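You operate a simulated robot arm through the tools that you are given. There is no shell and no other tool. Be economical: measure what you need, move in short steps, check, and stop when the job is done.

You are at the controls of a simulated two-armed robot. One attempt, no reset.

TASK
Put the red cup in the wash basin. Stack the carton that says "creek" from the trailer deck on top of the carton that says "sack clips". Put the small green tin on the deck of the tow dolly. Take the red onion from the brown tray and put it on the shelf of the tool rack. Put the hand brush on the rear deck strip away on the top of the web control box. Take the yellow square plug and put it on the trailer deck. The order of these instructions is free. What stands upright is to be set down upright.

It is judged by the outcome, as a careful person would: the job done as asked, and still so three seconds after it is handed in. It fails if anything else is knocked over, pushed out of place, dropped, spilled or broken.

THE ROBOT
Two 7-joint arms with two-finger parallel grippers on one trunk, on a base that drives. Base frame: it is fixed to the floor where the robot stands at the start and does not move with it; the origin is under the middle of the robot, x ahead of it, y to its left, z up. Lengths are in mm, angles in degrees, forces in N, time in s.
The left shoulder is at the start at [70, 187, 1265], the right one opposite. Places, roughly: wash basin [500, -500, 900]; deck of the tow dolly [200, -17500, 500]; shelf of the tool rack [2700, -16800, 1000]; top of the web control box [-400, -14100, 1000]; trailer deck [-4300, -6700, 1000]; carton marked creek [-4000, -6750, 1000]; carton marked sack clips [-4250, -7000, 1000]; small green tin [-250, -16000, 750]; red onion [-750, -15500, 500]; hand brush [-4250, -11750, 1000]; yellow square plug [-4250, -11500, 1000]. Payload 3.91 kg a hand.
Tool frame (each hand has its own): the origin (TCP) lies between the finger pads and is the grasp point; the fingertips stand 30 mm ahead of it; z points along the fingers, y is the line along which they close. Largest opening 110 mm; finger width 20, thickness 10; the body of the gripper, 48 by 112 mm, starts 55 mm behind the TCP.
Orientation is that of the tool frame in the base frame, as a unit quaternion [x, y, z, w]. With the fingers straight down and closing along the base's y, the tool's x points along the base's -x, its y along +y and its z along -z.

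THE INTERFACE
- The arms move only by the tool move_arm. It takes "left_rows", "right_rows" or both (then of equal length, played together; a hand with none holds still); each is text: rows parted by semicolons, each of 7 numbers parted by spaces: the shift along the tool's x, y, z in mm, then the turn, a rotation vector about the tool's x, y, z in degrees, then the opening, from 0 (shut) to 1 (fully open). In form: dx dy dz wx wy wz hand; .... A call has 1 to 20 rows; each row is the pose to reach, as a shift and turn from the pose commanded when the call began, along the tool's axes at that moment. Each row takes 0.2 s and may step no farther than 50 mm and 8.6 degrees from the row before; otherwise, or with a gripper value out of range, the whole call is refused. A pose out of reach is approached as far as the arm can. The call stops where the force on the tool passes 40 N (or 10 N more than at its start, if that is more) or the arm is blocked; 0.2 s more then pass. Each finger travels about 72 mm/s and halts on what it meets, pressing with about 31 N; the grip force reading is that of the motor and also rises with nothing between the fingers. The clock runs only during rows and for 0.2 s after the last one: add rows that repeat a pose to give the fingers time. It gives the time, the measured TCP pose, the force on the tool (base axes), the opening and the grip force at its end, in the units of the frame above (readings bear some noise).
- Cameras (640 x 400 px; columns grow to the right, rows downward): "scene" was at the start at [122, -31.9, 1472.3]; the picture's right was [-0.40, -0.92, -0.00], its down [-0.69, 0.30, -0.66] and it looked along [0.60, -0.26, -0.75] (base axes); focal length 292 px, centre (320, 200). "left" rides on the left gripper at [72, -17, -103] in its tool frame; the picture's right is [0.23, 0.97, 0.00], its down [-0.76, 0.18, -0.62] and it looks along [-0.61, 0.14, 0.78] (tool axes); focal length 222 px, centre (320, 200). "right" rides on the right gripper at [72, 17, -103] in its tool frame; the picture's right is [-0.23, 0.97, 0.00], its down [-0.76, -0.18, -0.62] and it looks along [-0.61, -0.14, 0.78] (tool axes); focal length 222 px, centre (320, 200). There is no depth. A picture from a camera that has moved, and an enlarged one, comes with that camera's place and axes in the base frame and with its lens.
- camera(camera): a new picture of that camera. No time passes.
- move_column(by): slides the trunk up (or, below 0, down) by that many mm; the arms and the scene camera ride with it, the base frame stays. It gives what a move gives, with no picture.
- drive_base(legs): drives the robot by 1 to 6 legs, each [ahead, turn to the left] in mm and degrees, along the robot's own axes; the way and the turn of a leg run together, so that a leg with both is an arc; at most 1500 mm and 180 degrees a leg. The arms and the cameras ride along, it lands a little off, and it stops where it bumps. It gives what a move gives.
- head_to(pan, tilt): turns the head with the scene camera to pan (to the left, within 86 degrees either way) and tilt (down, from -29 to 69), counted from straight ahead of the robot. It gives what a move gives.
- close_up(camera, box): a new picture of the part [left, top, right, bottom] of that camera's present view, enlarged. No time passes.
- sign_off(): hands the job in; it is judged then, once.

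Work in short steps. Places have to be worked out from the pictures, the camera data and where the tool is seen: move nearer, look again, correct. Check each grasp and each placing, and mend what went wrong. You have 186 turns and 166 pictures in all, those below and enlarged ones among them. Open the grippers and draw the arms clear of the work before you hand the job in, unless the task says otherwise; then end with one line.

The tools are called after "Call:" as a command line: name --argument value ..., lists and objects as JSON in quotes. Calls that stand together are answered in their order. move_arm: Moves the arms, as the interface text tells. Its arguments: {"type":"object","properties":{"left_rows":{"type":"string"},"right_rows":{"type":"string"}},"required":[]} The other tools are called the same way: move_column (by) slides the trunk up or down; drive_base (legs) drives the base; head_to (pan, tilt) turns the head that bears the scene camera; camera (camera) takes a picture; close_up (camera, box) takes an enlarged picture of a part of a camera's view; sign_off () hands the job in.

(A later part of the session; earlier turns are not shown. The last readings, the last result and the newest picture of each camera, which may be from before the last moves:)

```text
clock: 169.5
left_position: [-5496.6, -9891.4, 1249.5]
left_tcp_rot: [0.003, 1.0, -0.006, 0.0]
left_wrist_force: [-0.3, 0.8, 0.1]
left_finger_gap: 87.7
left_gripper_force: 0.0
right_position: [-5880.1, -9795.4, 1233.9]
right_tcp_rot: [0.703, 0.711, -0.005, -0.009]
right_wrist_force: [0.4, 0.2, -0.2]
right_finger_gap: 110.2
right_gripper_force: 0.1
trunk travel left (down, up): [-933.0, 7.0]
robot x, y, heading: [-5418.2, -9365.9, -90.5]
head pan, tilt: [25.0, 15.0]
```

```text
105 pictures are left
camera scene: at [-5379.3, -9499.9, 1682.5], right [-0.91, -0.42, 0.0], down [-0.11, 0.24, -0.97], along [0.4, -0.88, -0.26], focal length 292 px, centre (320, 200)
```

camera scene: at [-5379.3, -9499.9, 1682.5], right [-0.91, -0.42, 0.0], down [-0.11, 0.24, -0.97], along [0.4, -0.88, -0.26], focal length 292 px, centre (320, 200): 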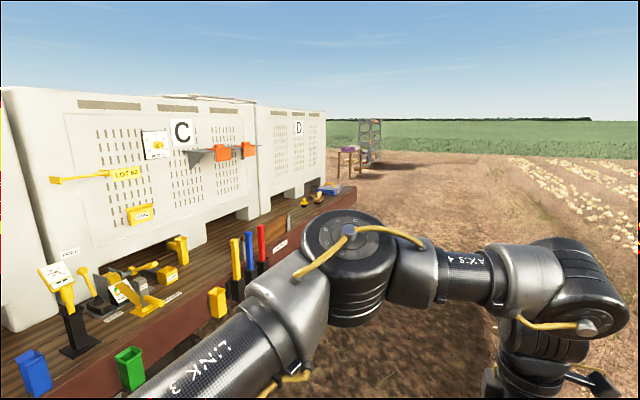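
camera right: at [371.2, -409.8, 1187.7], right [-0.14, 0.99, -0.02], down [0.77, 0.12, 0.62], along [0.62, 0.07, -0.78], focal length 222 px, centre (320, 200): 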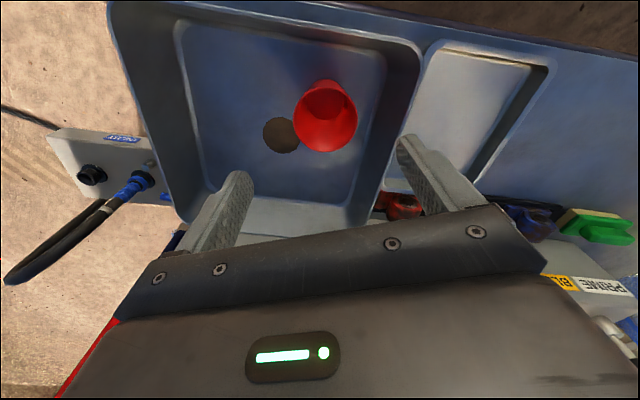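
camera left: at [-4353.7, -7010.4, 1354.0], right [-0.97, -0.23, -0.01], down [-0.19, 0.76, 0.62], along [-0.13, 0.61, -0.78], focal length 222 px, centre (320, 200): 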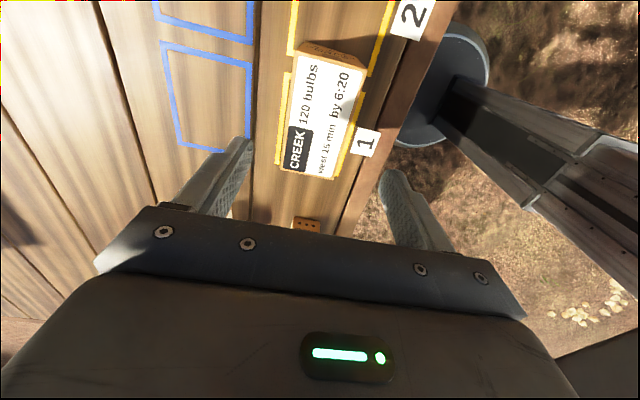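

Some small items stand at the deck's rear end. Continuing to y≈-11600 and facing the trailer.

Call:
drive_base --legs '[[1120, 0], [1120, 0], [0, 90]]'

Call:
head_to --pan 0 --tilt 28

Call:
camera --camera "scene"

```text
clock: 184.3
left_position: [-4927.8, -11677.0, 1249.6]
left_tcp_rot: [-0.705, 0.709, -0.005, 0.006]
left_wrist_force: [-0.2, -0.1, -0.6]
left_finger_gap: 88.2
left_gripper_force: 0.0
right_position: [-5024.1, -12060.0, 1234.9]
right_tcp_rot: [-0.005, 1.0, -0.01, -0.002]
right_wrist_force: [-0.3, 0.5, -0.2]
right_finger_gap: 109.7
right_gripper_force: 0.1
trunk travel left (down, up): [-933.0, 7.0]
robot x, y, heading: [-5453.5, -11594.8, -0.5]
head pan, tilt: [25.0, 15.0]
```

```text
clock: 185.2
left_position: [-4928.4, -11676.6, 1250.5]
left_tcp_rot: [-0.705, 0.709, -0.005, 0.006]
left_wrist_force: [-0.1, -0.3, 0.1]
left_finger_gap: 87.8
left_gripper_force: 0.0
right_position: [-5024.5, -12058.8, 1234.3]
right_tcp_rot: [-0.005, 1.0, -0.008, -0.001]
right_wrist_force: [-0.4, 0.0, -0.2]
right_finger_gap: 110.2
right_gripper_force: 0.0
trunk travel left (down, up): [-933.0, 7.0]
robot x, y, heading: [-5455.3, -11596.8, -0.4]
head pan, tilt: [0.0, 28.0]
```

```text
104 pictures are left
camera scene: at [-5313.2, -11598.3, 1661.6], right [-0.01, -1.0, 0.0], down [-0.47, 0.0, -0.88], along [0.88, -0.01, -0.47], focal length 292 px, centre (320, 200)
```

scene: 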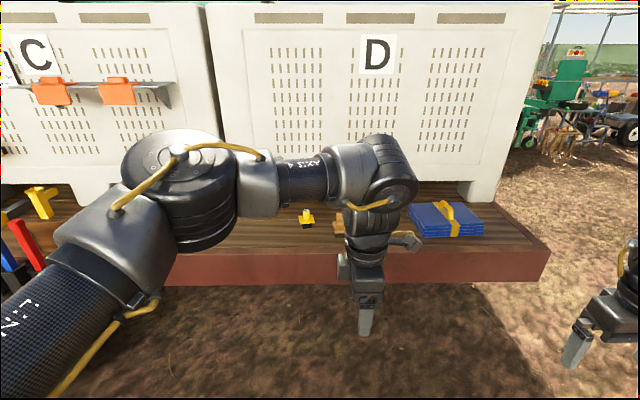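

Call:
close_up --camera "scene" --box '[270, 180, 510, 300]'

Call:
camera --camera "left"

```text
2.67 times, centred on (390, 240) of scene
camera zoom: at [-5313.2, -11598.3, 1661.6], right [-0.01, -1.0, 0.0], down [-0.47, 0.0, -0.88], along [0.88, -0.01, -0.47], focal length 778 px, centre (133, 93)
```

zoom: 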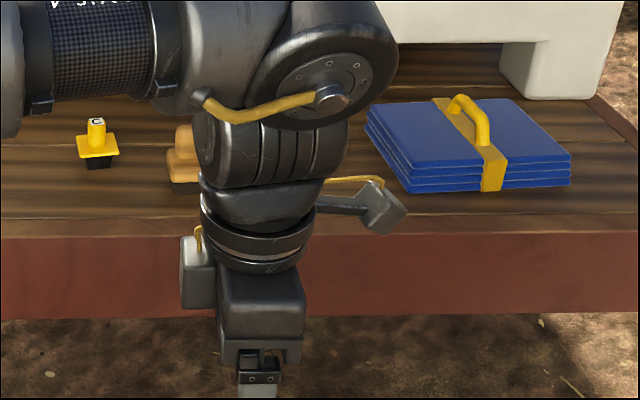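

```text
102 pictures are left
camera left: at [-4911.0, -11749.6, 1353.4], right [-0.98, -0.22, -0.01], down [-0.18, 0.76, 0.62], along [-0.13, 0.61, -0.78], focal length 222 px, centre (320, 200)
```

left: 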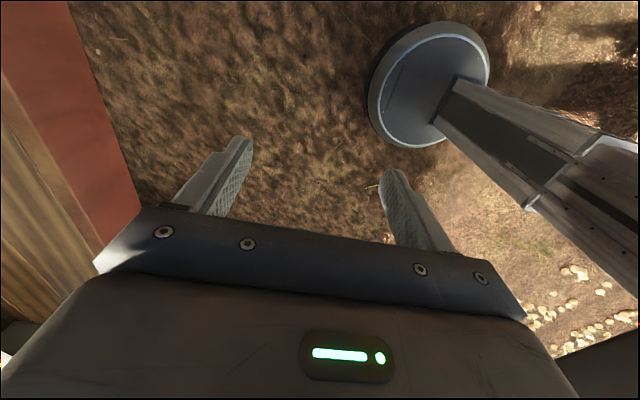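

The plug is near (-4318, -11557) and the brush is hidden behind my arm near y≈-11690. Driving 605 mm forward.

Call:
drive_base --legs '[[605, 0]]'

Call:
move_arm --left_rows "-35 0 0 0 0 0 1;-70 0 0 0 0 0 1;-100 0 0 0 0 0 1;-100 0 0 0 0 0 1"

Call:
head_to --pan 0 --tilt 45

Call:
camera --camera "scene"

Call:
camera --camera "left"

```text
clock: 188.6
left_position: [-4336.5, -11673.7, 1251.5]
left_tcp_rot: [0.709, -0.706, 0.005, -0.005]
left_wrist_force: [0.1, 0.7, 0.8]
left_finger_gap: 87.9
left_gripper_force: 0.1
right_position: [-4428.9, -12057.9, 1235.4]
right_tcp_rot: [-0.01, 1.0, -0.01, -0.002]
right_wrist_force: [0.4, 0.4, -0.7]
right_finger_gap: 110.0
right_gripper_force: 0.1
trunk travel left (down, up): [-933.0, 7.0]
robot x, y, heading: [-4861.8, -11600.1, 0.4]
head pan, tilt: [0.0, 28.0]
```

```text
clock: 189.6
left_position: [-4333.5, -11577.3, 1250.2]
left_tcp_rot: [0.708, -0.706, 0.005, -0.005]
left_wrist_force: [0.5, 0.0, -0.6]
left_finger_gap: 110.1
left_gripper_force: 0.1
right_position: [-4428.2, -12058.8, 1234.3]
right_tcp_rot: [-0.01, 1.0, -0.009, -0.003]
right_wrist_force: [0.4, 0.5, -0.3]
right_finger_gap: 110.1
right_gripper_force: 0.1
trunk travel left (down, up): [-933.0, 7.0]
robot x, y, heading: [-4864.8, -11599.4, -0.0]
head pan, tilt: [0.0, 28.0]
```

```text
clock: 190.4
left_position: [-4332.0, -11575.6, 1249.8]
left_tcp_rot: [0.709, -0.706, 0.005, -0.005]
left_wrist_force: [-0.7, -0.3, -0.2]
left_finger_gap: 109.7
left_gripper_force: 0.1
right_position: [-4427.7, -12057.8, 1234.2]
right_tcp_rot: [-0.01, 1.0, -0.009, -0.002]
right_wrist_force: [0.4, -0.9, -0.3]
right_finger_gap: 110.1
right_gripper_force: 0.0
trunk travel left (down, up): [-933.0, 7.0]
robot x, y, heading: [-4865.2, -11599.0, 0.4]
head pan, tilt: [0.0, 45.0]
```

```text
101 pictures are left
camera scene: at [-4731.3, -11600.2, 1635.9], right [0.0, -1.0, 0.0], down [-0.71, 0.0, -0.71], along [0.71, 0.0, -0.71], focal length 292 px, centre (320, 200)
```

scene: 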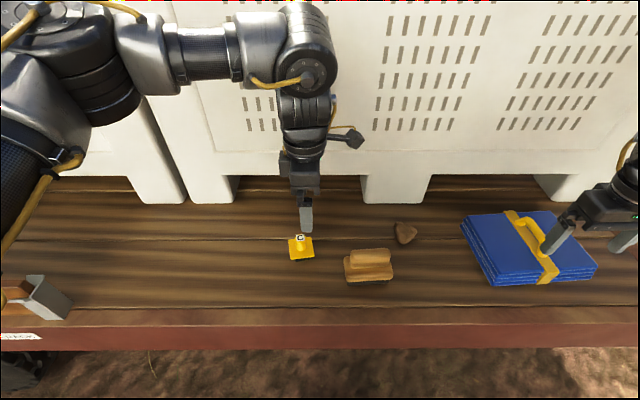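

```text
100 pictures are left
camera left: at [-4316.3, -11648.2, 1353.9], right [-0.97, -0.23, -0.01], down [-0.19, 0.76, 0.62], along [-0.13, 0.61, -0.78], focal length 222 px, centre (320, 200)
```

left: 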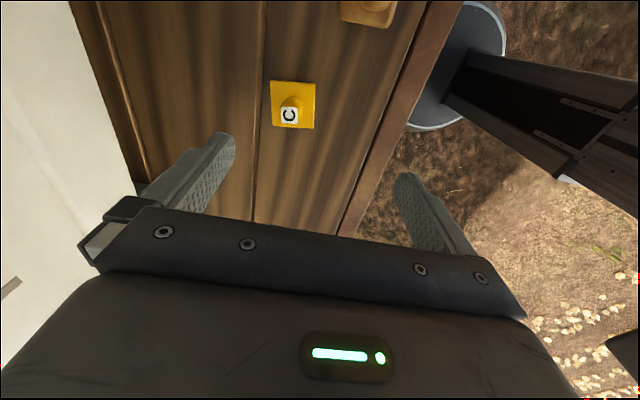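

Call:
close_up --camera "scene" --box '[270, 210, 430, 310]'

Call:
close_up --camera "left" --box '[230, 0, 430, 125]'

```text
4.00 times, centred on (350, 260) of scene
camera zoom: at [-4731.3, -11600.2, 1635.9], right [0.0, -1.0, 0.0], down [-0.71, 0.0, -0.71], along [0.71, 0.0, -0.71], focal length 1168 px, centre (200, -40)
```

zoom: 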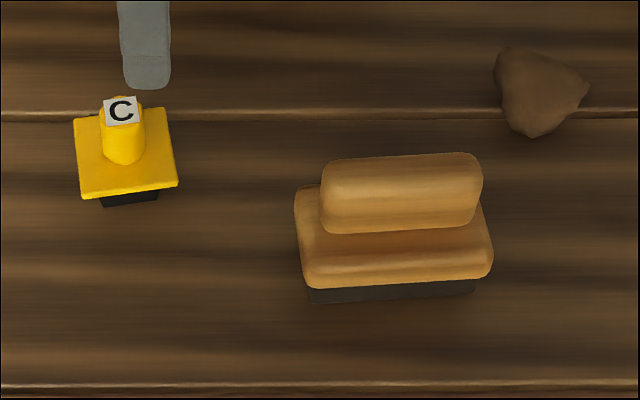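

```text
3.20 times, centred on (330, 62) of left
camera zoom: at [-4316.3, -11648.2, 1353.9], right [-0.97, -0.23, -0.01], down [-0.19, 0.76, 0.62], along [-0.13, 0.61, -0.78], focal length 711 px, centre (288, 640)
```

zoom: 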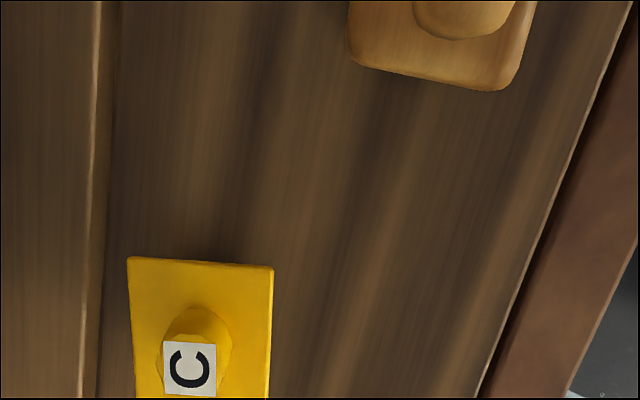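

The plug's knob top is at (-4295, -11552, 1071), 28 mm thick with ~40 mm above the flange. I'll hover over it.

Call:
move_arm --left_rows "-12 -18 35 0 0 0 1;-24 -35 70 0 0 0 1;-24 -35 105 0 0 0 1;-24 -35 135 0 0 0 1;-24 -35 135 0 0 0 1"

Call:
camera --camera "left"

```text
clock: 191.6
left_position: [-4298.3, -11552.0, 1115.2]
left_tcp_rot: [0.708, -0.706, 0.005, -0.004]
left_wrist_force: [0.3, -0.3, -0.5]
left_finger_gap: 110.2
left_gripper_force: 0.0
right_position: [-4427.1, -12057.2, 1233.6]
right_tcp_rot: [-0.009, 1.0, -0.009, -0.002]
right_wrist_force: [-0.1, 0.2, -0.4]
right_finger_gap: 110.1
right_gripper_force: 0.1
trunk travel left (down, up): [-933.0, 7.0]
robot x, y, heading: [-4863.5, -11598.6, -0.0]
head pan, tilt: [0.0, 45.0]
```

```text
97 pictures are left
camera left: at [-4280.9, -11623.7, 1218.0], right [-0.97, -0.23, -0.01], down [-0.19, 0.76, 0.62], along [-0.13, 0.61, -0.78], focal length 222 px, centre (320, 200)
```

left: 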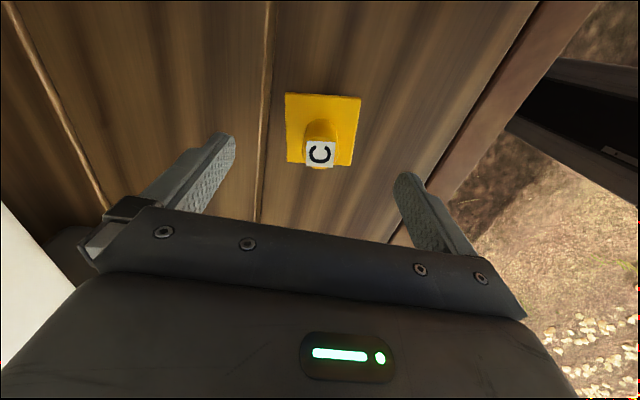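

Aligned. Descending to z≈1066 and closing on the knob.

Call:
move_arm --left_rows "0 -2 25 0 0 0 1;0 -2 48 0 0 0 1;0 -2 48 0 0 0 0.7;0 -2 48 0 0 0 0.4;0 -2 48 0 0 0 0.1;0 -2 48 0 0 0 0;0 -2 48 0 0 0 0;0 -2 48 0 0 0 0"

Call:
move_arm --left_rows "0 0 -30 0 0 0 0;0 0 -65 0 0 0 0;0 0 -100 0 0 0 0;0 0 -140 0 0 0 0;0 0 -180 0 0 0 0"

Call:
camera --camera "left"

```text
clock: 193.4
left_position: [-4295.9, -11549.9, 1068.0]
left_tcp_rot: [0.708, -0.706, 0.005, -0.005]
left_wrist_force: [0.3, 0.3, 0.1]
left_finger_gap: 26.0
left_gripper_force: 31.1
right_position: [-4427.0, -12058.6, 1234.3]
right_tcp_rot: [-0.009, 1.0, -0.01, -0.002]
right_wrist_force: [-1.8, -0.6, 0.4]
right_finger_gap: 109.9
right_gripper_force: 0.1
trunk travel left (down, up): [-933.0, 7.0]
robot x, y, heading: [-4862.8, -11600.4, -0.1]
head pan, tilt: [0.0, 45.0]
```

```text
clock: 194.6
left_position: [-4298.3, -11550.5, 1250.6]
left_tcp_rot: [0.708, -0.706, 0.005, -0.005]
left_wrist_force: [-0.2, 0.0, -1.7]
left_finger_gap: 26.5
left_gripper_force: 30.6
right_position: [-4429.0, -12057.6, 1234.9]
right_tcp_rot: [-0.009, 1.0, -0.009, -0.002]
right_wrist_force: [-0.2, 0.4, -0.1]
right_finger_gap: 109.9
right_gripper_force: 0.0
trunk travel left (down, up): [-933.0, 7.0]
robot x, y, heading: [-4863.5, -11595.2, 0.1]
head pan, tilt: [0.0, 45.0]
```

```text
96 pictures are left
camera left: at [-4280.6, -11622.7, 1353.5], right [-0.97, -0.23, -0.01], down [-0.19, 0.76, 0.62], along [-0.13, 0.61, -0.78], focal length 222 px, centre (320, 200)
```

left: 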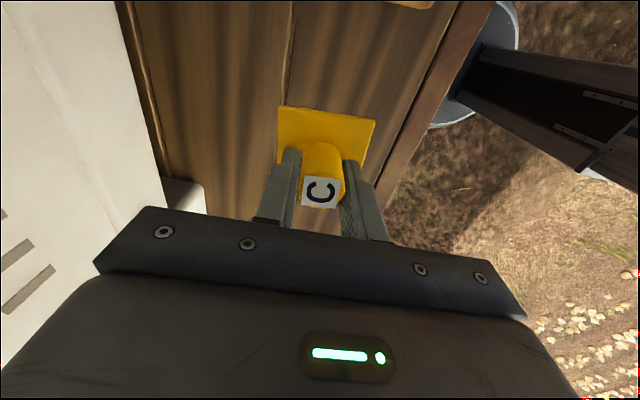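

Plug held by the left hand. Now I'll turn the right hand 90° for the brush's handle.

Call:
move_arm --right_rows "0 0 0 0 0 8 1;0 0 0 0 0 16 1;0 0 0 0 0 24 1;0 0 0 0 0 32 1;0 0 0 0 0 40 1;0 0 0 0 0 40 1"

```text
clock: 196.0
left_position: [-4296.9, -11555.9, 1249.9]
left_tcp_rot: [0.708, -0.706, 0.003, -0.006]
left_wrist_force: [-0.2, -0.7, -0.6]
left_finger_gap: 26.5
left_gripper_force: 30.7
right_position: [-4432.2, -12081.2, 1240.2]
right_tcp_rot: [0.334, 0.942, -0.008, 0.0]
right_wrist_force: [-0.3, -0.6, 0.2]
right_finger_gap: 109.9
right_gripper_force: 0.1
right hand out of reach, approached as far as the arm can: row 5, 6
trunk travel left (down, up): [-933.0, 7.0]
robot x, y, heading: [-4862.6, -11600.7, -0.2]
head pan, tilt: [0.0, 45.0]
```

Limited that way; turning it the opposite direction instead.

Call:
move_arm --right_rows "0 0 0 0 0 -8 1;0 0 0 0 0 -16 1;0 0 0 0 0 -24 1;0 0 0 0 0 -32 1;0 0 0 0 0 -40 1;0 0 0 0 0 -48 1;0 0 0 0 0 -56 1;0 0 0 0 0 -64 1;0 0 0 0 0 -72 1;0 0 0 0 0 -80 1;0 0 0 0 0 -88 1;0 0 0 0 0 -96 1;0 0 0 0 0 -104 1;0 0 0 0 0 -112 1;0 0 0 0 0 -120 1;0 0 0 0 0 -128 1;0 0 0 0 0 -128 1"

Call:
camera --camera "right"

```text
clock: 199.6
left_position: [-4296.3, -11550.0, 1250.1]
left_tcp_rot: [0.708, -0.706, 0.005, -0.005]
left_wrist_force: [0.1, 0.4, -1.1]
left_finger_gap: 26.1
left_gripper_force: 31.1
right_position: [-4429.2, -12076.6, 1242.5]
right_tcp_rot: [-0.702, 0.712, -0.005, -0.008]
right_wrist_force: [0.0, -0.4, 0.5]
right_finger_gap: 110.1
right_gripper_force: 0.0
trunk travel left (down, up): [-933.0, 7.0]
robot x, y, heading: [-4861.7, -11599.4, -0.2]
head pan, tilt: [0.0, 45.0]
```

```text
95 pictures are left
camera right: at [-4447.3, -12148.5, 1347.0], right [-0.97, 0.24, 0.0], down [0.19, 0.77, 0.61], along [0.15, 0.59, -0.79], focal length 222 px, centre (320, 200)
```

right: 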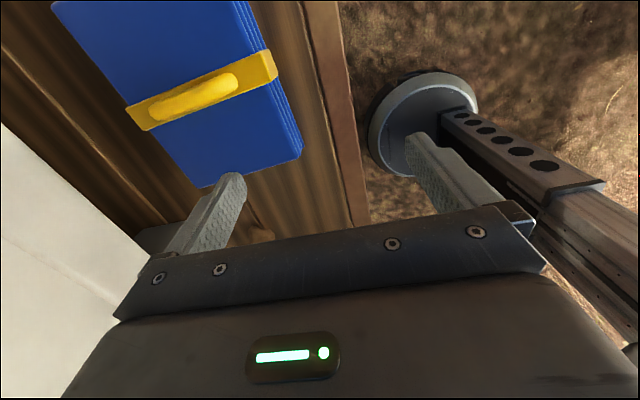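

That works. I'll back 120 mm and turn left 37° so the brush comes to the right hand's comfortable zone.

Call:
drive_base --legs '[[-120, 0], [0, 37]]'

Call:
head_to --pan -40 --tilt 45

Call:
camera --camera "right"

Call:
camera --camera "scene"

```text
clock: 202.6
left_position: [-4564.2, -11218.1, 1249.3]
left_tcp_rot: [0.896, -0.443, 0.002, -0.007]
left_wrist_force: [-0.5, -1.2, -0.7]
left_finger_gap: 25.9
left_gripper_force: 31.3
right_position: [-4349.6, -11720.1, 1243.2]
right_tcp_rot: [0.892, -0.452, 0.007, 0.005]
right_wrist_force: [0.2, 0.2, -0.5]
right_finger_gap: 109.8
right_gripper_force: 0.0
trunk travel left (down, up): [-933.0, 7.0]
robot x, y, heading: [-4987.2, -11603.0, 36.9]
head pan, tilt: [0.0, 45.0]
```

```text
clock: 203.6
left_position: [-4564.0, -11218.5, 1250.0]
left_tcp_rot: [0.896, -0.443, 0.003, -0.007]
left_wrist_force: [0.8, -0.4, -1.0]
left_finger_gap: 26.1
left_gripper_force: 30.9
right_position: [-4351.6, -11719.3, 1243.1]
right_tcp_rot: [0.892, -0.452, 0.008, 0.005]
right_wrist_force: [0.0, -0.4, -0.2]
right_finger_gap: 110.0
right_gripper_force: 0.0
trunk travel left (down, up): [-933.0, 7.0]
robot x, y, heading: [-4988.0, -11600.6, 37.3]
head pan, tilt: [-40.0, 45.0]
```

```text
94 pictures are left
camera right: at [-4322.4, -11786.6, 1347.2], right [-0.92, -0.39, 0.0], down [-0.31, 0.73, 0.61], along [-0.24, 0.56, -0.79], focal length 222 px, centre (320, 200)
```

right: 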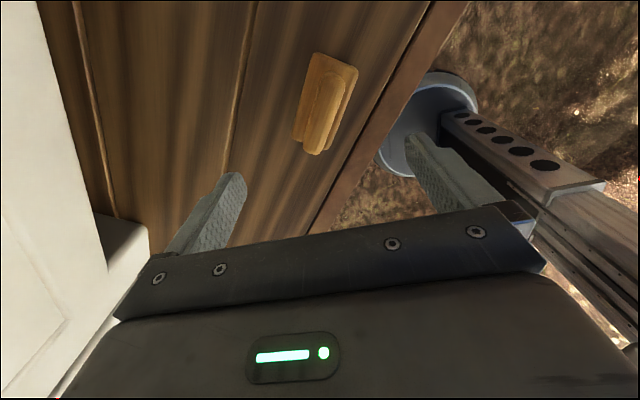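

```text
93 pictures are left
camera scene: at [-4863.2, -11573.6, 1635.8], right [-0.05, -1.0, 0.0], down [-0.71, 0.03, -0.71], along [0.71, -0.03, -0.71], focal length 292 px, centre (320, 200)
```

scene: 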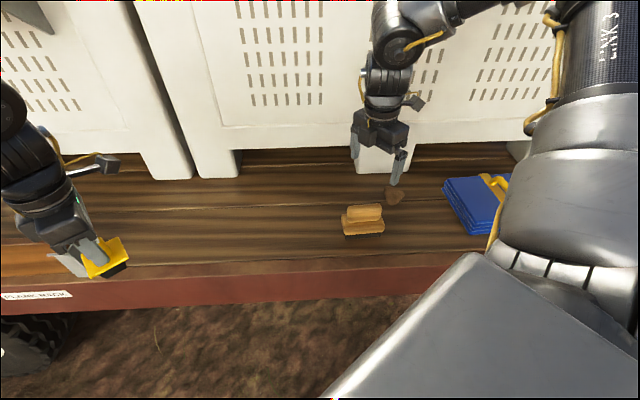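

Call:
close_up --camera "right" --box '[240, 30, 400, 130]'

Call:
close_up --camera "scene" --box '[300, 180, 420, 255]'

```text
4.00 times, centred on (320, 80) of right
camera zoom: at [-4322.4, -11786.6, 1347.2], right [-0.92, -0.39, 0.0], down [-0.31, 0.73, 0.61], along [-0.24, 0.56, -0.79], focal length 888 px, centre (320, 680)
```

zoom: 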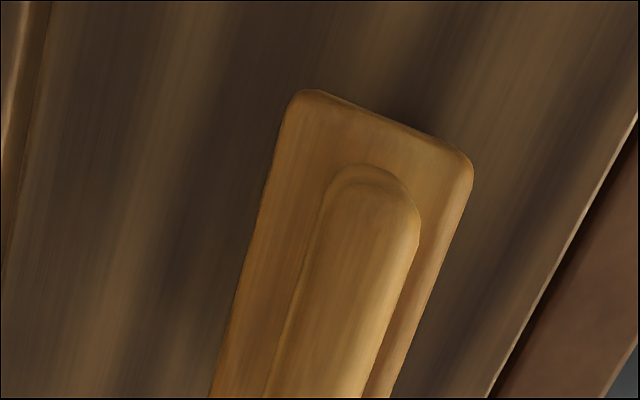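

```text
5.33 times, centred on (360, 218) of scene
camera zoom: at [-4863.2, -11573.6, 1635.8], right [-0.05, -1.0, 0.0], down [-0.71, 0.03, -0.71], along [0.71, -0.03, -0.71], focal length 1557 px, centre (107, 107)
```

zoom: 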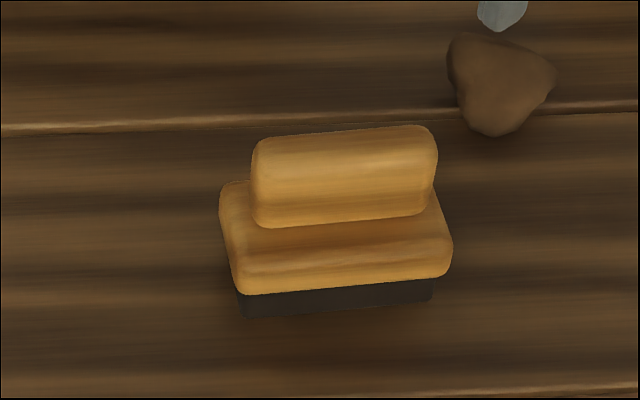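

The brush block is centred near (-4355, -11715), its length about 6° off the y axis, block top ≈1056 and handle top ≈1088. I'll turn the hand +30° and hover above.

Call:
move_arm --right_rows "-3 0 20 0 0 8 1;-5 0 40 0 0 16 1;-7 1 60 0 0 24 1;-7 1 80 0 0 30 1;-7 1 100 0 0 30 1;-7 1 100 0 0 30 1"

Call:
camera --camera "right"

```text
clock: 205.0
left_position: [-4564.0, -11217.5, 1250.0]
left_tcp_rot: [0.897, -0.443, 0.003, -0.007]
left_wrist_force: [0.4, 0.4, -1.6]
left_finger_gap: 26.3
left_gripper_force: 30.9
right_position: [-4353.4, -11715.2, 1143.0]
right_tcp_rot: [0.744, -0.668, 0.009, 0.004]
right_wrist_force: [0.2, 0.1, -0.8]
right_finger_gap: 110.0
right_gripper_force: 0.1
trunk travel left (down, up): [-933.0, 7.0]
robot x, y, heading: [-4984.3, -11599.3, 37.4]
head pan, tilt: [-40.0, 45.0]
```

```text
90 pictures are left
camera right: at [-4363.6, -11787.8, 1246.8], right [-0.99, 0.12, -0.01], down [0.09, 0.79, 0.61], along [0.08, 0.61, -0.79], focal length 222 px, centre (320, 200)
```

right: 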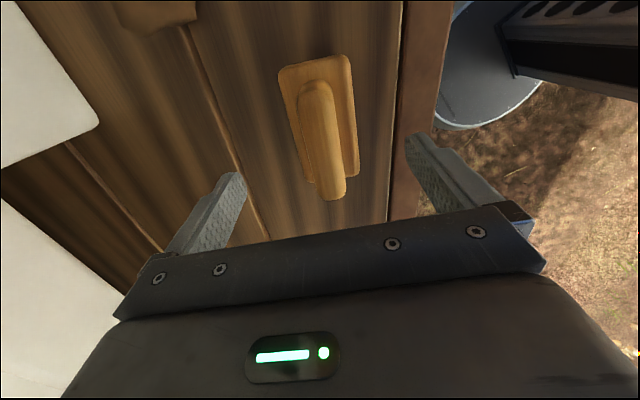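

Aligned in angle and position. Descending to z≈1048 and gripping the block.

Call:
move_arm --right_rows "-3 3 30 0 0 0 1;-3.5 3 60 0 0 0 1;-3.5 3 85 0 0 0 1;-3.5 3 95 0 0 0 1;-3.5 3 95 0 0 0 0.8;-3.5 3 95 0 0 0 0.6;-3.5 3 95 0 0 0 0.4;-3.5 3 95 0 0 0 0.3;-3.5 3 95 0 0 0 0.3"

Call:
camera --camera "right"

```text
clock: 207.0
left_position: [-4563.8, -11216.5, 1249.1]
left_tcp_rot: [0.896, -0.444, 0.003, -0.006]
left_wrist_force: [0.4, -0.3, -0.2]
left_finger_gap: 25.9
left_gripper_force: 31.1
right_position: [-4357.4, -11713.1, 1048.0]
right_tcp_rot: [0.744, -0.668, 0.009, 0.004]
right_wrist_force: [-0.7, 1.2, -0.2]
right_finger_gap: 60.3
right_gripper_force: 30.9
trunk travel left (down, up): [-933.0, 7.0]
robot x, y, heading: [-4981.4, -11598.9, 37.3]
head pan, tilt: [-40.0, 45.0]
```

```text
89 pictures are left
camera right: at [-4366.7, -11786.7, 1151.6], right [-0.99, 0.12, -0.01], down [0.09, 0.79, 0.61], along [0.08, 0.6, -0.79], focal length 222 px, centre (320, 200)
```

right: 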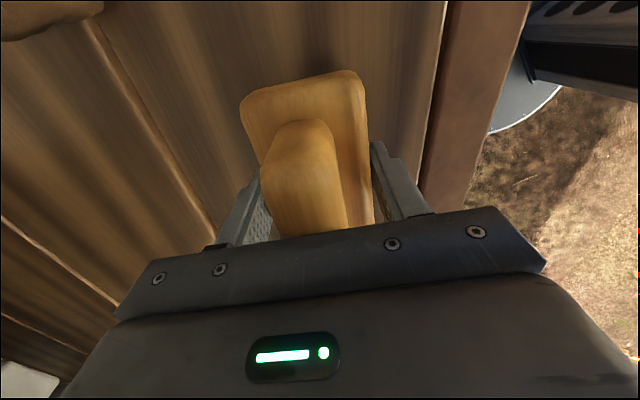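

Brush gripped (60 mm). Lifting and then driving back north to place the plug on the front deck.

Call:
move_arm --right_rows "0 0 -35 0 0 0 0.3;0 0 -75 0 0 0 0.3;0 0 -115 0 0 0 0.3;0 0 -155 0 0 0 0.3;0 0 -190 0 0 0 0.3"

Call:
drive_base --legs '[[-500, 0], [0, 53], [1500, 0], [1500, 0], [1500, 0], [540, 0]]'

Call:
camera --camera "right"

```text
clock: 208.2
left_position: [-4564.4, -11218.5, 1251.2]
left_tcp_rot: [0.896, -0.443, 0.004, -0.006]
left_wrist_force: [-1.5, -0.4, -1.3]
left_finger_gap: 26.0
left_gripper_force: 30.9
right_position: [-4361.3, -11711.7, 1238.9]
right_tcp_rot: [0.745, -0.667, 0.009, 0.003]
right_wrist_force: [-0.7, 0.6, -1.5]
right_finger_gap: 60.2
right_gripper_force: 31.2
trunk travel left (down, up): [-933.0, 7.0]
robot x, y, heading: [-4983.4, -11599.3, 37.3]
head pan, tilt: [-40.0, 45.0]
```

```text
clock: 237.4
left_position: [-5490.9, -6288.4, 1251.0]
left_tcp_rot: [1.0, 0.014, 0.0, -0.008]
left_wrist_force: [0.4, 0.1, -0.5]
left_finger_gap: 25.9
left_gripper_force: 31.0
right_position: [-4970.2, -6411.4, 1238.5]
right_tcp_rot: [0.967, -0.255, 0.008, -0.001]
right_wrist_force: [0.2, -0.5, -1.5]
right_finger_gap: 59.8
right_gripper_force: 31.1
trunk travel left (down, up): [-933.0, 7.0]
robot x, y, heading: [-5425.3, -6853.6, 91.5]
head pan, tilt: [-40.0, 45.0]
```

```text
88 pictures are left
camera right: at [-4917.2, -6463.1, 1342.4], right [-0.68, -0.74, -0.01], down [-0.59, 0.53, 0.61], along [-0.44, 0.42, -0.79], focal length 222 px, centre (320, 200)
```

right: 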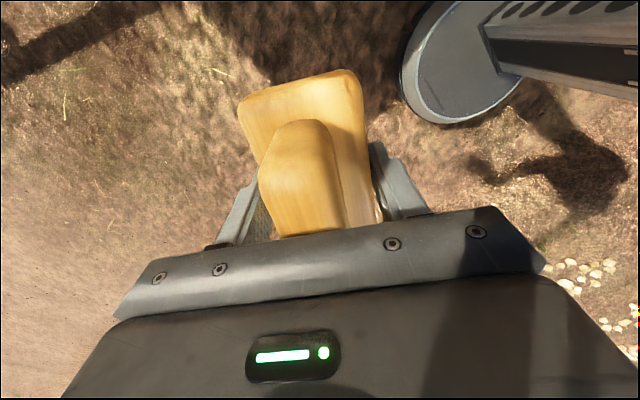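

Both held. Facing east and driving in to the earlier pick position.

Call:
drive_base --legs '[[0, -91.5], [715, 0]]'

Call:
head_to --pan 0 --tilt 45

Call:
camera --camera "scene"

```text
clock: 245.2
left_position: [-4144.0, -6791.9, 1249.6]
left_tcp_rot: [0.711, -0.703, 0.005, -0.005]
left_wrist_force: [0.0, -0.4, -0.6]
left_finger_gap: 26.0
left_gripper_force: 30.9
right_position: [-4275.6, -7309.4, 1239.0]
right_tcp_rot: [-0.497, 0.868, -0.007, -0.006]
right_wrist_force: [-0.2, 0.2, -2.3]
right_finger_gap: 60.0
right_gripper_force: 30.9
trunk travel left (down, up): [-933.0, 7.0]
robot x, y, heading: [-4710.5, -6844.7, 0.5]
head pan, tilt: [-40.0, 45.0]
```

```text
clock: 246.3
left_position: [-4142.7, -6791.8, 1249.2]
left_tcp_rot: [0.712, -0.703, 0.004, -0.004]
left_wrist_force: [0.0, 0.8, -1.0]
left_finger_gap: 26.2
left_gripper_force: 31.0
right_position: [-4274.2, -7311.3, 1237.8]
right_tcp_rot: [-0.497, 0.868, -0.007, -0.006]
right_wrist_force: [0.1, -0.6, -1.6]
right_finger_gap: 59.7
right_gripper_force: 30.7
trunk travel left (down, up): [-933.0, 7.0]
robot x, y, heading: [-4712.8, -6845.5, 0.5]
head pan, tilt: [0.0, 45.0]
```

```text
87 pictures are left
camera scene: at [-4577.2, -6846.7, 1635.8], right [0.01, -1.0, 0.0], down [-0.71, -0.01, -0.71], along [0.71, 0.01, -0.71], focal length 292 px, centre (320, 200)
```

scene: 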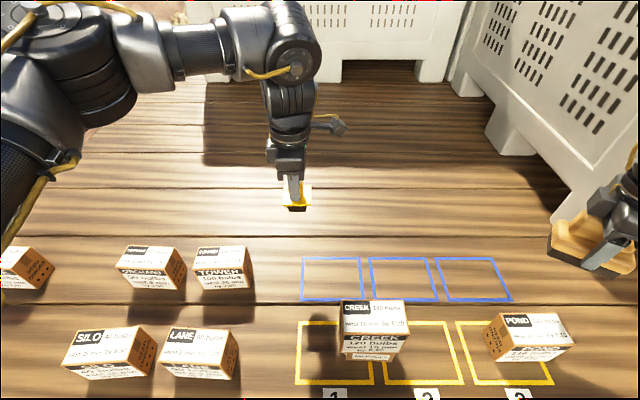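

Area is free. Lowering the plug onto the deck at about (-4115, -6792).

Call:
move_arm --left_rows "0 -12 40 0 0 0 0;0 -25 80 0 0 0 0;0 -25 120 0 0 0 0;0 -25 155 0 0 0 0;0 -25 172 0 0 0 0;0 -25 176 0 0 0 0;0 -25 180 0 0 0 0"

Call:
camera --camera "left"

```text
clock: 247.9
left_position: [-4115.5, -6792.0, 1070.0]
left_tcp_rot: [0.711, -0.703, 0.005, -0.005]
left_wrist_force: [0.4, -0.1, -0.8]
left_finger_gap: 25.9
left_gripper_force: 31.8
right_position: [-4274.9, -7308.6, 1237.8]
right_tcp_rot: [-0.496, 0.868, -0.007, -0.007]
right_wrist_force: [-0.1, -0.1, -2.4]
right_finger_gap: 59.6
right_gripper_force: 30.5
trunk travel left (down, up): [-933.0, 7.0]
robot x, y, heading: [-4706.0, -6849.4, 0.2]
head pan, tilt: [0.0, 45.0]
```

```text
86 pictures are left
camera left: at [-4097.9, -6864.7, 1173.1], right [-0.97, -0.24, -0.01], down [-0.19, 0.76, 0.62], along [-0.14, 0.61, -0.78], focal length 222 px, centre (320, 200)
```

left: 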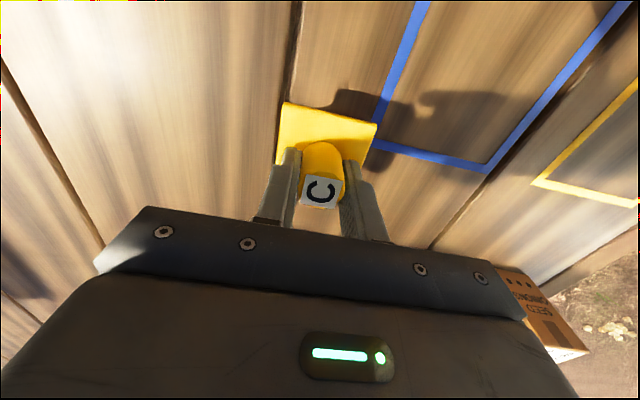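

Slightly above or at the deck; lowering a few mm until contact is felt.

Call:
move_arm --left_rows "0 0 1 0 0 0 0;0 0 2 0 0 0 0;0 0 3 0 0 0 0"

Call:
move_arm --left_rows "0 0 1 0 0 0 0;0 0 2 0 0 0 0"

```text
clock: 248.7
left_position: [-4116.1, -6792.0, 1068.3]
left_tcp_rot: [0.712, -0.702, 0.005, -0.006]
left_wrist_force: [0.1, 0.5, 6.8]
left_finger_gap: 26.1
left_gripper_force: 31.5
right_position: [-4275.7, -7310.0, 1240.5]
right_tcp_rot: [-0.497, 0.868, -0.008, -0.006]
right_wrist_force: [-1.1, -1.5, -1.8]
right_finger_gap: 59.6
right_gripper_force: 31.0
trunk travel left (down, up): [-933.0, 7.0]
robot x, y, heading: [-4710.7, -6843.5, 0.4]
head pan, tilt: [0.0, 45.0]
```

```text
clock: 249.3
left_position: [-4115.6, -6791.5, 1067.2]
left_tcp_rot: [0.711, -0.703, 0.006, -0.006]
left_wrist_force: [4.4, 1.9, 22.3]
left_finger_gap: 26.0
left_gripper_force: 31.3
right_position: [-4277.0, -7309.2, 1239.5]
right_tcp_rot: [-0.497, 0.868, -0.007, -0.006]
right_wrist_force: [0.4, 0.8, -2.3]
right_finger_gap: 59.8
right_gripper_force: 30.9
trunk travel left (down, up): [-933.0, 7.0]
robot x, y, heading: [-4705.7, -6846.3, 0.5]
head pan, tilt: [0.0, 45.0]
```

Contact. Releasing and retreating up.

Call:
move_arm --left_rows "0 0 -1 0 0 0 0.3;0 0 -1 0 0 0 0.5;0 0 -1 0 0 0 0.6;0 0 -1 0 0 0 0.6;0 0 -35 0 0 0 0.6;0 0 -75 0 0 0 0.6;0 0 -120 0 0 0 0.6;0 0 -165 0 0 0 0.6;0 0 -180 0 0 0 0.6"

Call:
camera --camera "left"

```text
clock: 251.3
left_position: [-4118.8, -6792.6, 1246.0]
left_tcp_rot: [0.711, -0.703, 0.005, -0.004]
left_wrist_force: [-0.2, -0.2, 0.1]
left_finger_gap: 65.7
left_gripper_force: 0.1
right_position: [-4274.6, -7309.8, 1238.0]
right_tcp_rot: [-0.497, 0.868, -0.007, -0.006]
right_wrist_force: [-0.1, -0.4, -2.6]
right_finger_gap: 59.4
right_gripper_force: 30.7
trunk travel left (down, up): [-933.0, 7.0]
robot x, y, heading: [-4712.8, -6850.6, 0.5]
head pan, tilt: [0.0, 45.0]
```

```text
85 pictures are left
camera left: at [-4100.5, -6865.1, 1348.8], right [-0.97, -0.24, -0.01], down [-0.19, 0.76, 0.62], along [-0.14, 0.61, -0.78], focal length 222 px, centre (320, 200)
```

left: 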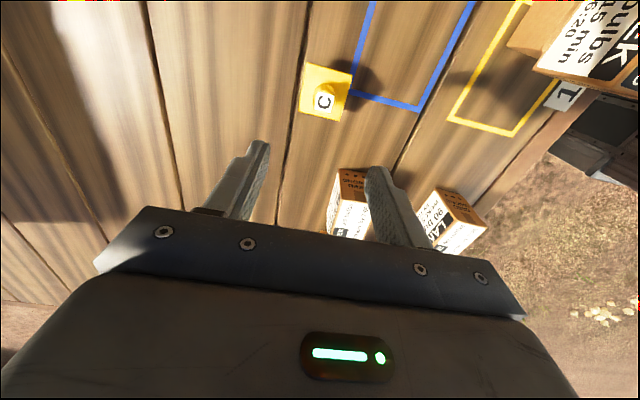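

The plug stands on the deck. Next: take the brush to the web control box. Backing out and driving south past the trailer's end.

Call:
drive_base --legs '[[-700, 0], [0, -90.5], [1500, 0], [1500, 0], [1500, 0], [1500, 0]]'

Call:
head_to --pan 30 --tilt 10

Call:
camera --camera "scene"

```text
clock: 286.9
left_position: [-5082.3, -13420.1, 1246.1]
left_tcp_rot: [-0.029, 1.0, -0.007, 0.0]
left_wrist_force: [0.3, 1.1, 0.8]
left_finger_gap: 65.9
left_gripper_force: 0.0
right_position: [-5606.6, -13288.1, 1238.6]
right_tcp_rot: [0.239, 0.971, -0.001, -0.009]
right_wrist_force: [-0.9, -0.8, -1.7]
right_finger_gap: 59.5
right_gripper_force: 31.0
trunk travel left (down, up): [-933.0, 7.0]
robot x, y, heading: [-5164.7, -12831.2, -86.8]
head pan, tilt: [0.0, 45.0]
```

```text
clock: 287.9
left_position: [-5081.9, -13421.3, 1245.5]
left_tcp_rot: [-0.03, 1.0, -0.006, 0.0]
left_wrist_force: [0.2, 0.4, -0.2]
left_finger_gap: 66.0
left_gripper_force: 0.1
right_position: [-5607.0, -13289.6, 1237.6]
right_tcp_rot: [0.239, 0.971, -0.001, -0.009]
right_wrist_force: [-0.4, -0.1, -1.9]
right_finger_gap: 59.6
right_gripper_force: 30.8
trunk travel left (down, up): [-933.0, 7.0]
robot x, y, heading: [-5166.9, -12835.4, -86.7]
head pan, tilt: [30.0, 10.0]
```

```text
84 pictures are left
camera scene: at [-5111.9, -12961.6, 1690.7], right [-0.84, -0.55, 0.0], down [-0.1, 0.15, -0.98], along [0.54, -0.82, -0.17], focal length 292 px, centre (320, 200)
```

scene: 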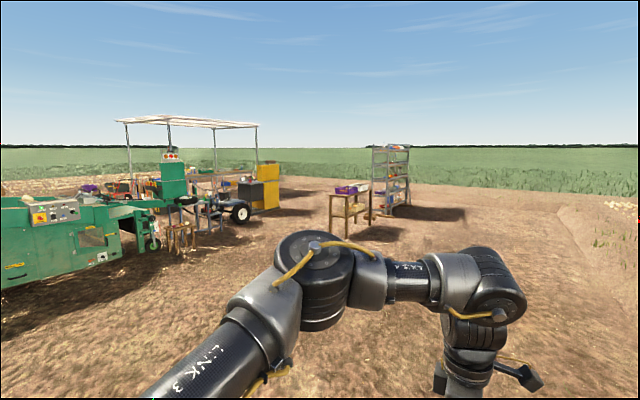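

The control box appears on the green machine at left. Zooming.

Call:
close_up --camera "scene" --box '[0, 120, 280, 295]'

```text
2.29 times, centred on (140, 208) of scene
camera zoom: at [-5111.9, -12961.6, 1690.7], right [-0.84, -0.55, 0.0], down [-0.1, 0.15, -0.98], along [0.54, -0.82, -0.17], focal length 667 px, centre (731, 183)
```

zoom: 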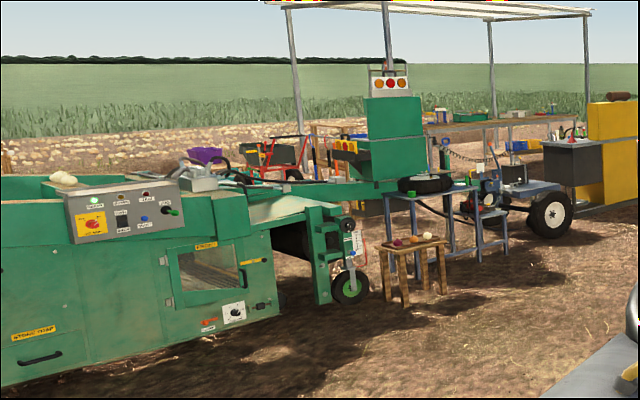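

The control box is the grey panel on the green machine's west side. Driving there: a bit further south, then east to about (-1400, -14090).

Call:
drive_base --legs '[[600, 0], [0, 76.8], [1500, 0], [1500, 0], [700, 0]]'

Call:
head_to --pan 0 --tilt 20

Call:
camera --camera "scene"

```text
clock: 312.0
left_position: [-924.0, -14192.5, 1245.1]
left_tcp_rot: [-0.631, 0.776, -0.006, 0.004]
left_wrist_force: [0.6, 0.4, 1.1]
left_finger_gap: 66.1
left_gripper_force: 0.0
right_position: [-1188.2, -14664.6, 1237.7]
right_tcp_rot: [-0.4, 0.917, -0.007, -0.006]
right_wrist_force: [0.2, -0.6, -0.7]
right_finger_gap: 59.7
right_gripper_force: 30.8
trunk travel left (down, up): [-933.0, 7.0]
robot x, y, heading: [-1509.7, -14117.7, -11.9]
head pan, tilt: [30.0, 10.0]
```

```text
clock: 313.0
left_position: [-921.8, -14193.5, 1243.8]
left_tcp_rot: [-0.631, 0.776, -0.005, 0.005]
left_wrist_force: [-0.5, 0.3, -0.2]
left_finger_gap: 65.8
left_gripper_force: 0.0
right_position: [-1186.8, -14663.8, 1237.4]
right_tcp_rot: [-0.4, 0.917, -0.006, -0.007]
right_wrist_force: [0.1, -0.3, -1.8]
right_finger_gap: 59.5
right_gripper_force: 31.2
trunk travel left (down, up): [-933.0, 7.0]
robot x, y, heading: [-1509.7, -14120.9, -11.9]
head pan, tilt: [0.0, 20.0]
```

```text
82 pictures are left
camera scene: at [-1369.9, -14149.7, 1674.4], right [-0.21, -0.98, 0.0], down [-0.34, 0.07, -0.94], along [0.92, -0.19, -0.34], focal length 292 px, centre (320, 200)
```

scene: 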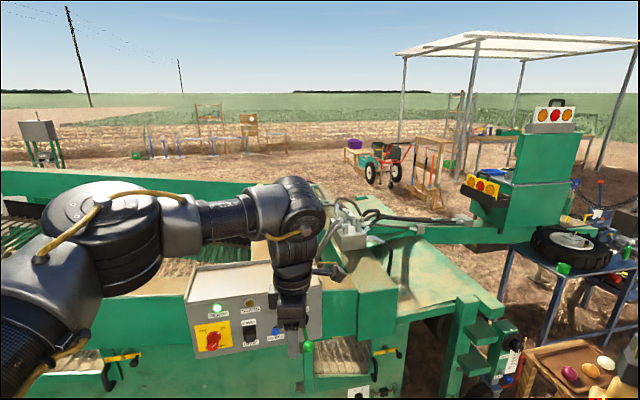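

I see the control box and the onion tray. I'll move the left arm back and left to see the box top.

Call:
move_arm --left_rows "-20 30 0 0 0 0 0.6;-40 60 0 0 0 0 0.6;-65 90 0 0 0 0 0.6;-95 115 0 0 0 0 0.6;-125 135 0 0 0 0 0.6;-150 150 0 0 0 0 0.6;-150 150 0 0 0 0 0.6"

Call:
head_to --pan 0 --tilt 30

Call:
camera --camera "scene"

```text
clock: 314.6
left_position: [-1039.2, -14018.0, 1242.7]
left_tcp_rot: [-0.632, 0.775, -0.005, 0.004]
left_wrist_force: [1.3, -0.2, -0.5]
left_finger_gap: 65.9
left_gripper_force: 0.0
right_position: [-1185.7, -14665.9, 1237.0]
right_tcp_rot: [-0.4, 0.917, -0.005, -0.007]
right_wrist_force: [-0.3, -0.1, -1.4]
right_finger_gap: 59.6
right_gripper_force: 30.8
trunk travel left (down, up): [-933.0, 7.0]
robot x, y, heading: [-1507.1, -14116.4, -11.9]
head pan, tilt: [0.0, 20.0]
```

```text
clock: 315.3
left_position: [-1038.4, -14017.3, 1242.4]
left_tcp_rot: [-0.631, 0.776, -0.006, 0.005]
left_wrist_force: [-1.2, 0.2, -0.4]
left_finger_gap: 66.0
left_gripper_force: 0.1
right_position: [-1185.9, -14665.0, 1237.5]
right_tcp_rot: [-0.399, 0.917, -0.006, -0.007]
right_wrist_force: [-0.3, -0.6, -1.6]
right_finger_gap: 59.8
right_gripper_force: 31.1
trunk travel left (down, up): [-933.0, 7.0]
robot x, y, heading: [-1510.6, -14116.2, -11.8]
head pan, tilt: [0.0, 30.0]
```

```text
81 pictures are left
camera scene: at [-1372.8, -14149.6, 1658.4], right [-0.21, -0.98, 0.0], down [-0.49, 0.1, -0.87], along [0.85, -0.18, -0.5], focal length 292 px, centre (320, 200)
```

scene: 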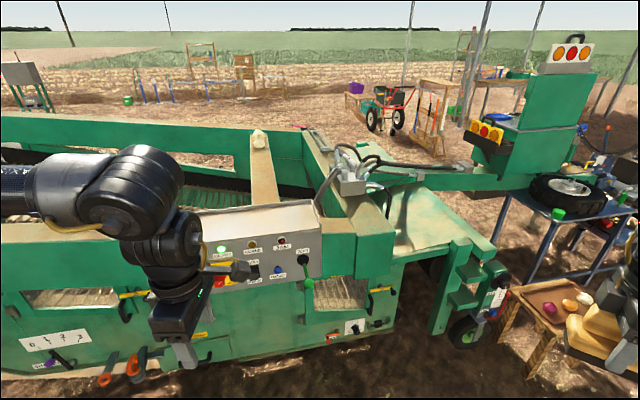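

The box top spans roughly x -490…-240, y -13810…-14345. I'll drive to (-1020, -14030) with heading 35°, putting the brush over the box at my right hand.

Call:
drive_base --legs '[[0, 21.9], [495, 0], [0, 25]]'

Call:
head_to --pan -40 --tilt 40

Call:
camera --camera "scene"

Call:
camera --camera "right"

```text
clock: 320.7
left_position: [-759.8, -13624.4, 1243.1]
left_tcp_rot: [0.883, -0.469, 0.002, -0.007]
left_wrist_force: [1.2, 0.0, -0.6]
left_finger_gap: 66.0
left_gripper_force: 0.0
right_position: [-396.9, -14180.8, 1236.2]
right_tcp_rot: [0.726, -0.687, 0.009, 0.005]
right_wrist_force: [-0.5, -0.5, -2.4]
right_finger_gap: 59.8
right_gripper_force: 31.2
trunk travel left (down, up): [-933.0, 7.0]
robot x, y, heading: [-1015.5, -14033.9, 34.2]
head pan, tilt: [0.0, 30.0]
```

```text
clock: 321.7
left_position: [-759.5, -13622.4, 1242.1]
left_tcp_rot: [0.884, -0.468, 0.004, -0.006]
left_wrist_force: [-0.4, 0.3, -0.4]
left_finger_gap: 66.0
left_gripper_force: 0.0
right_position: [-396.9, -14179.2, 1238.9]
right_tcp_rot: [0.726, -0.687, 0.007, 0.004]
right_wrist_force: [-0.1, 0.0, -2.3]
right_finger_gap: 59.5
right_gripper_force: 31.0
trunk travel left (down, up): [-933.0, 7.0]
robot x, y, heading: [-1013.2, -14031.6, 34.2]
head pan, tilt: [-40.0, 40.0]
```

```text
80 pictures are left
camera scene: at [-887.9, -14014.6, 1643.1], right [-0.1, -0.99, 0.0], down [-0.64, 0.07, -0.77], along [0.76, -0.08, -0.64], focal length 292 px, centre (320, 200)
```

scene: 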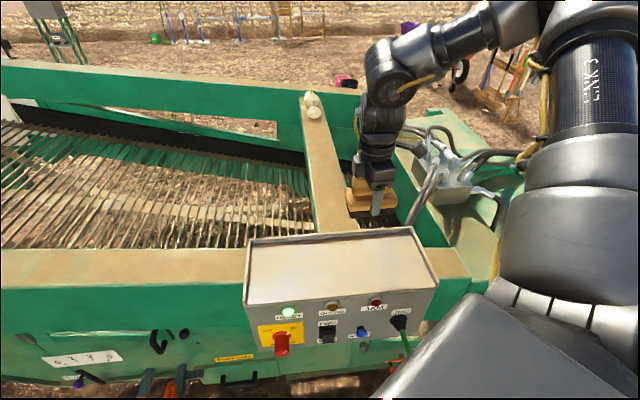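

```text
79 pictures are left
camera right: at [-409.7, -14251.3, 1341.8], right [-0.98, 0.17, -0.01], down [0.13, 0.78, 0.61], along [0.11, 0.6, -0.79], focal length 222 px, centre (320, 200)
```

right: 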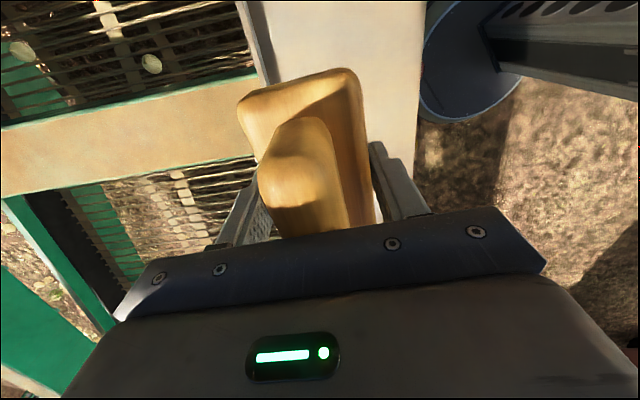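

The box top is x -520…-325, y -13880…-14338, z≈1035. Moving the brush over (-422, -14120) and down to just above.

Call:
move_arm --right_rows "-20 7 0 0 0 0 0.3;-40 15 0 0 0 0 0.3;-61 22 25 0 0 0 0.3;-61 22 60 0 0 0 0.3;-61 22 95 0 0 0 0.3;-61 22 130 0 0 0 0.3;-61 22 130 0 0 0 0.3"

Call:
camera --camera "scene"

```text
clock: 323.3
left_position: [-760.5, -13623.0, 1241.4]
left_tcp_rot: [0.884, -0.468, 0.004, -0.006]
left_wrist_force: [-0.4, -0.9, -0.2]
left_finger_gap: 65.9
left_gripper_force: 0.1
right_position: [-420.4, -14120.3, 1105.0]
right_tcp_rot: [0.725, -0.688, 0.009, 0.004]
right_wrist_force: [0.0, 0.3, -1.3]
right_finger_gap: 59.6
right_gripper_force: 31.3
trunk travel left (down, up): [-933.0, 7.0]
robot x, y, heading: [-1014.5, -14031.7, 34.0]
head pan, tilt: [-40.0, 40.0]
```

```text
78 pictures are left
camera scene: at [-887.9, -14014.8, 1643.0], right [-0.1, -0.99, 0.0], down [-0.64, 0.07, -0.77], along [0.76, -0.08, -0.64], focal length 292 px, centre (320, 200)
```

scene: 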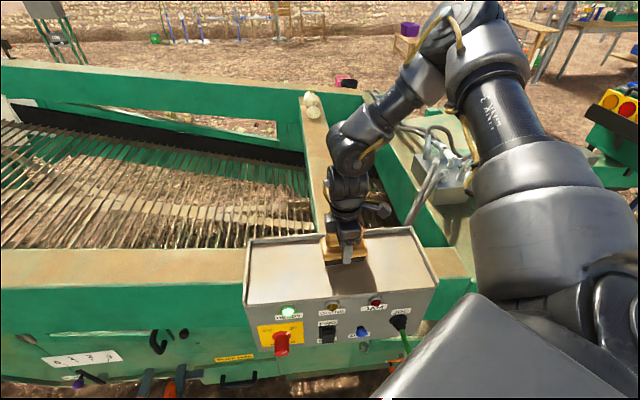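

Well over the top. Lowering slowly to contact.

Call:
move_arm --right_rows "0 0 8 0 0 0 0.3;0 0 14 0 0 0 0.3;0 0 17 0 0 0 0.3;0 0 20 0 0 0 0.3"

Call:
move_arm --right_rows "0 0 2 0 0 0 0.3;0 0 4 0 0 0 0.3;0 0 6 0 0 0 0.3"

```text
clock: 324.3
left_position: [-759.7, -13622.5, 1242.6]
left_tcp_rot: [0.884, -0.468, 0.003, -0.006]
left_wrist_force: [0.9, 0.1, 0.1]
left_finger_gap: 66.0
left_gripper_force: 0.1
right_position: [-420.6, -14120.9, 1085.9]
right_tcp_rot: [0.727, -0.687, 0.009, 0.005]
right_wrist_force: [0.0, 0.2, -2.1]
right_finger_gap: 59.7
right_gripper_force: 31.1
trunk travel left (down, up): [-933.0, 7.0]
robot x, y, heading: [-1018.2, -14033.6, 34.0]
head pan, tilt: [-40.0, 40.0]
```

```text
clock: 325.1
left_position: [-763.1, -13622.7, 1241.7]
left_tcp_rot: [0.884, -0.468, 0.004, -0.006]
left_wrist_force: [-0.3, 0.4, -0.6]
left_finger_gap: 66.0
left_gripper_force: 0.0
right_position: [-421.1, -14120.4, 1082.7]
right_tcp_rot: [0.726, -0.687, 0.01, 0.001]
right_wrist_force: [11.4, -2.0, 33.7]
right_finger_gap: 59.7
right_gripper_force: 31.1
trunk travel left (down, up): [-933.0, 7.0]
robot x, y, heading: [-1015.1, -14029.9, 34.1]
head pan, tilt: [-40.0, 40.0]
```

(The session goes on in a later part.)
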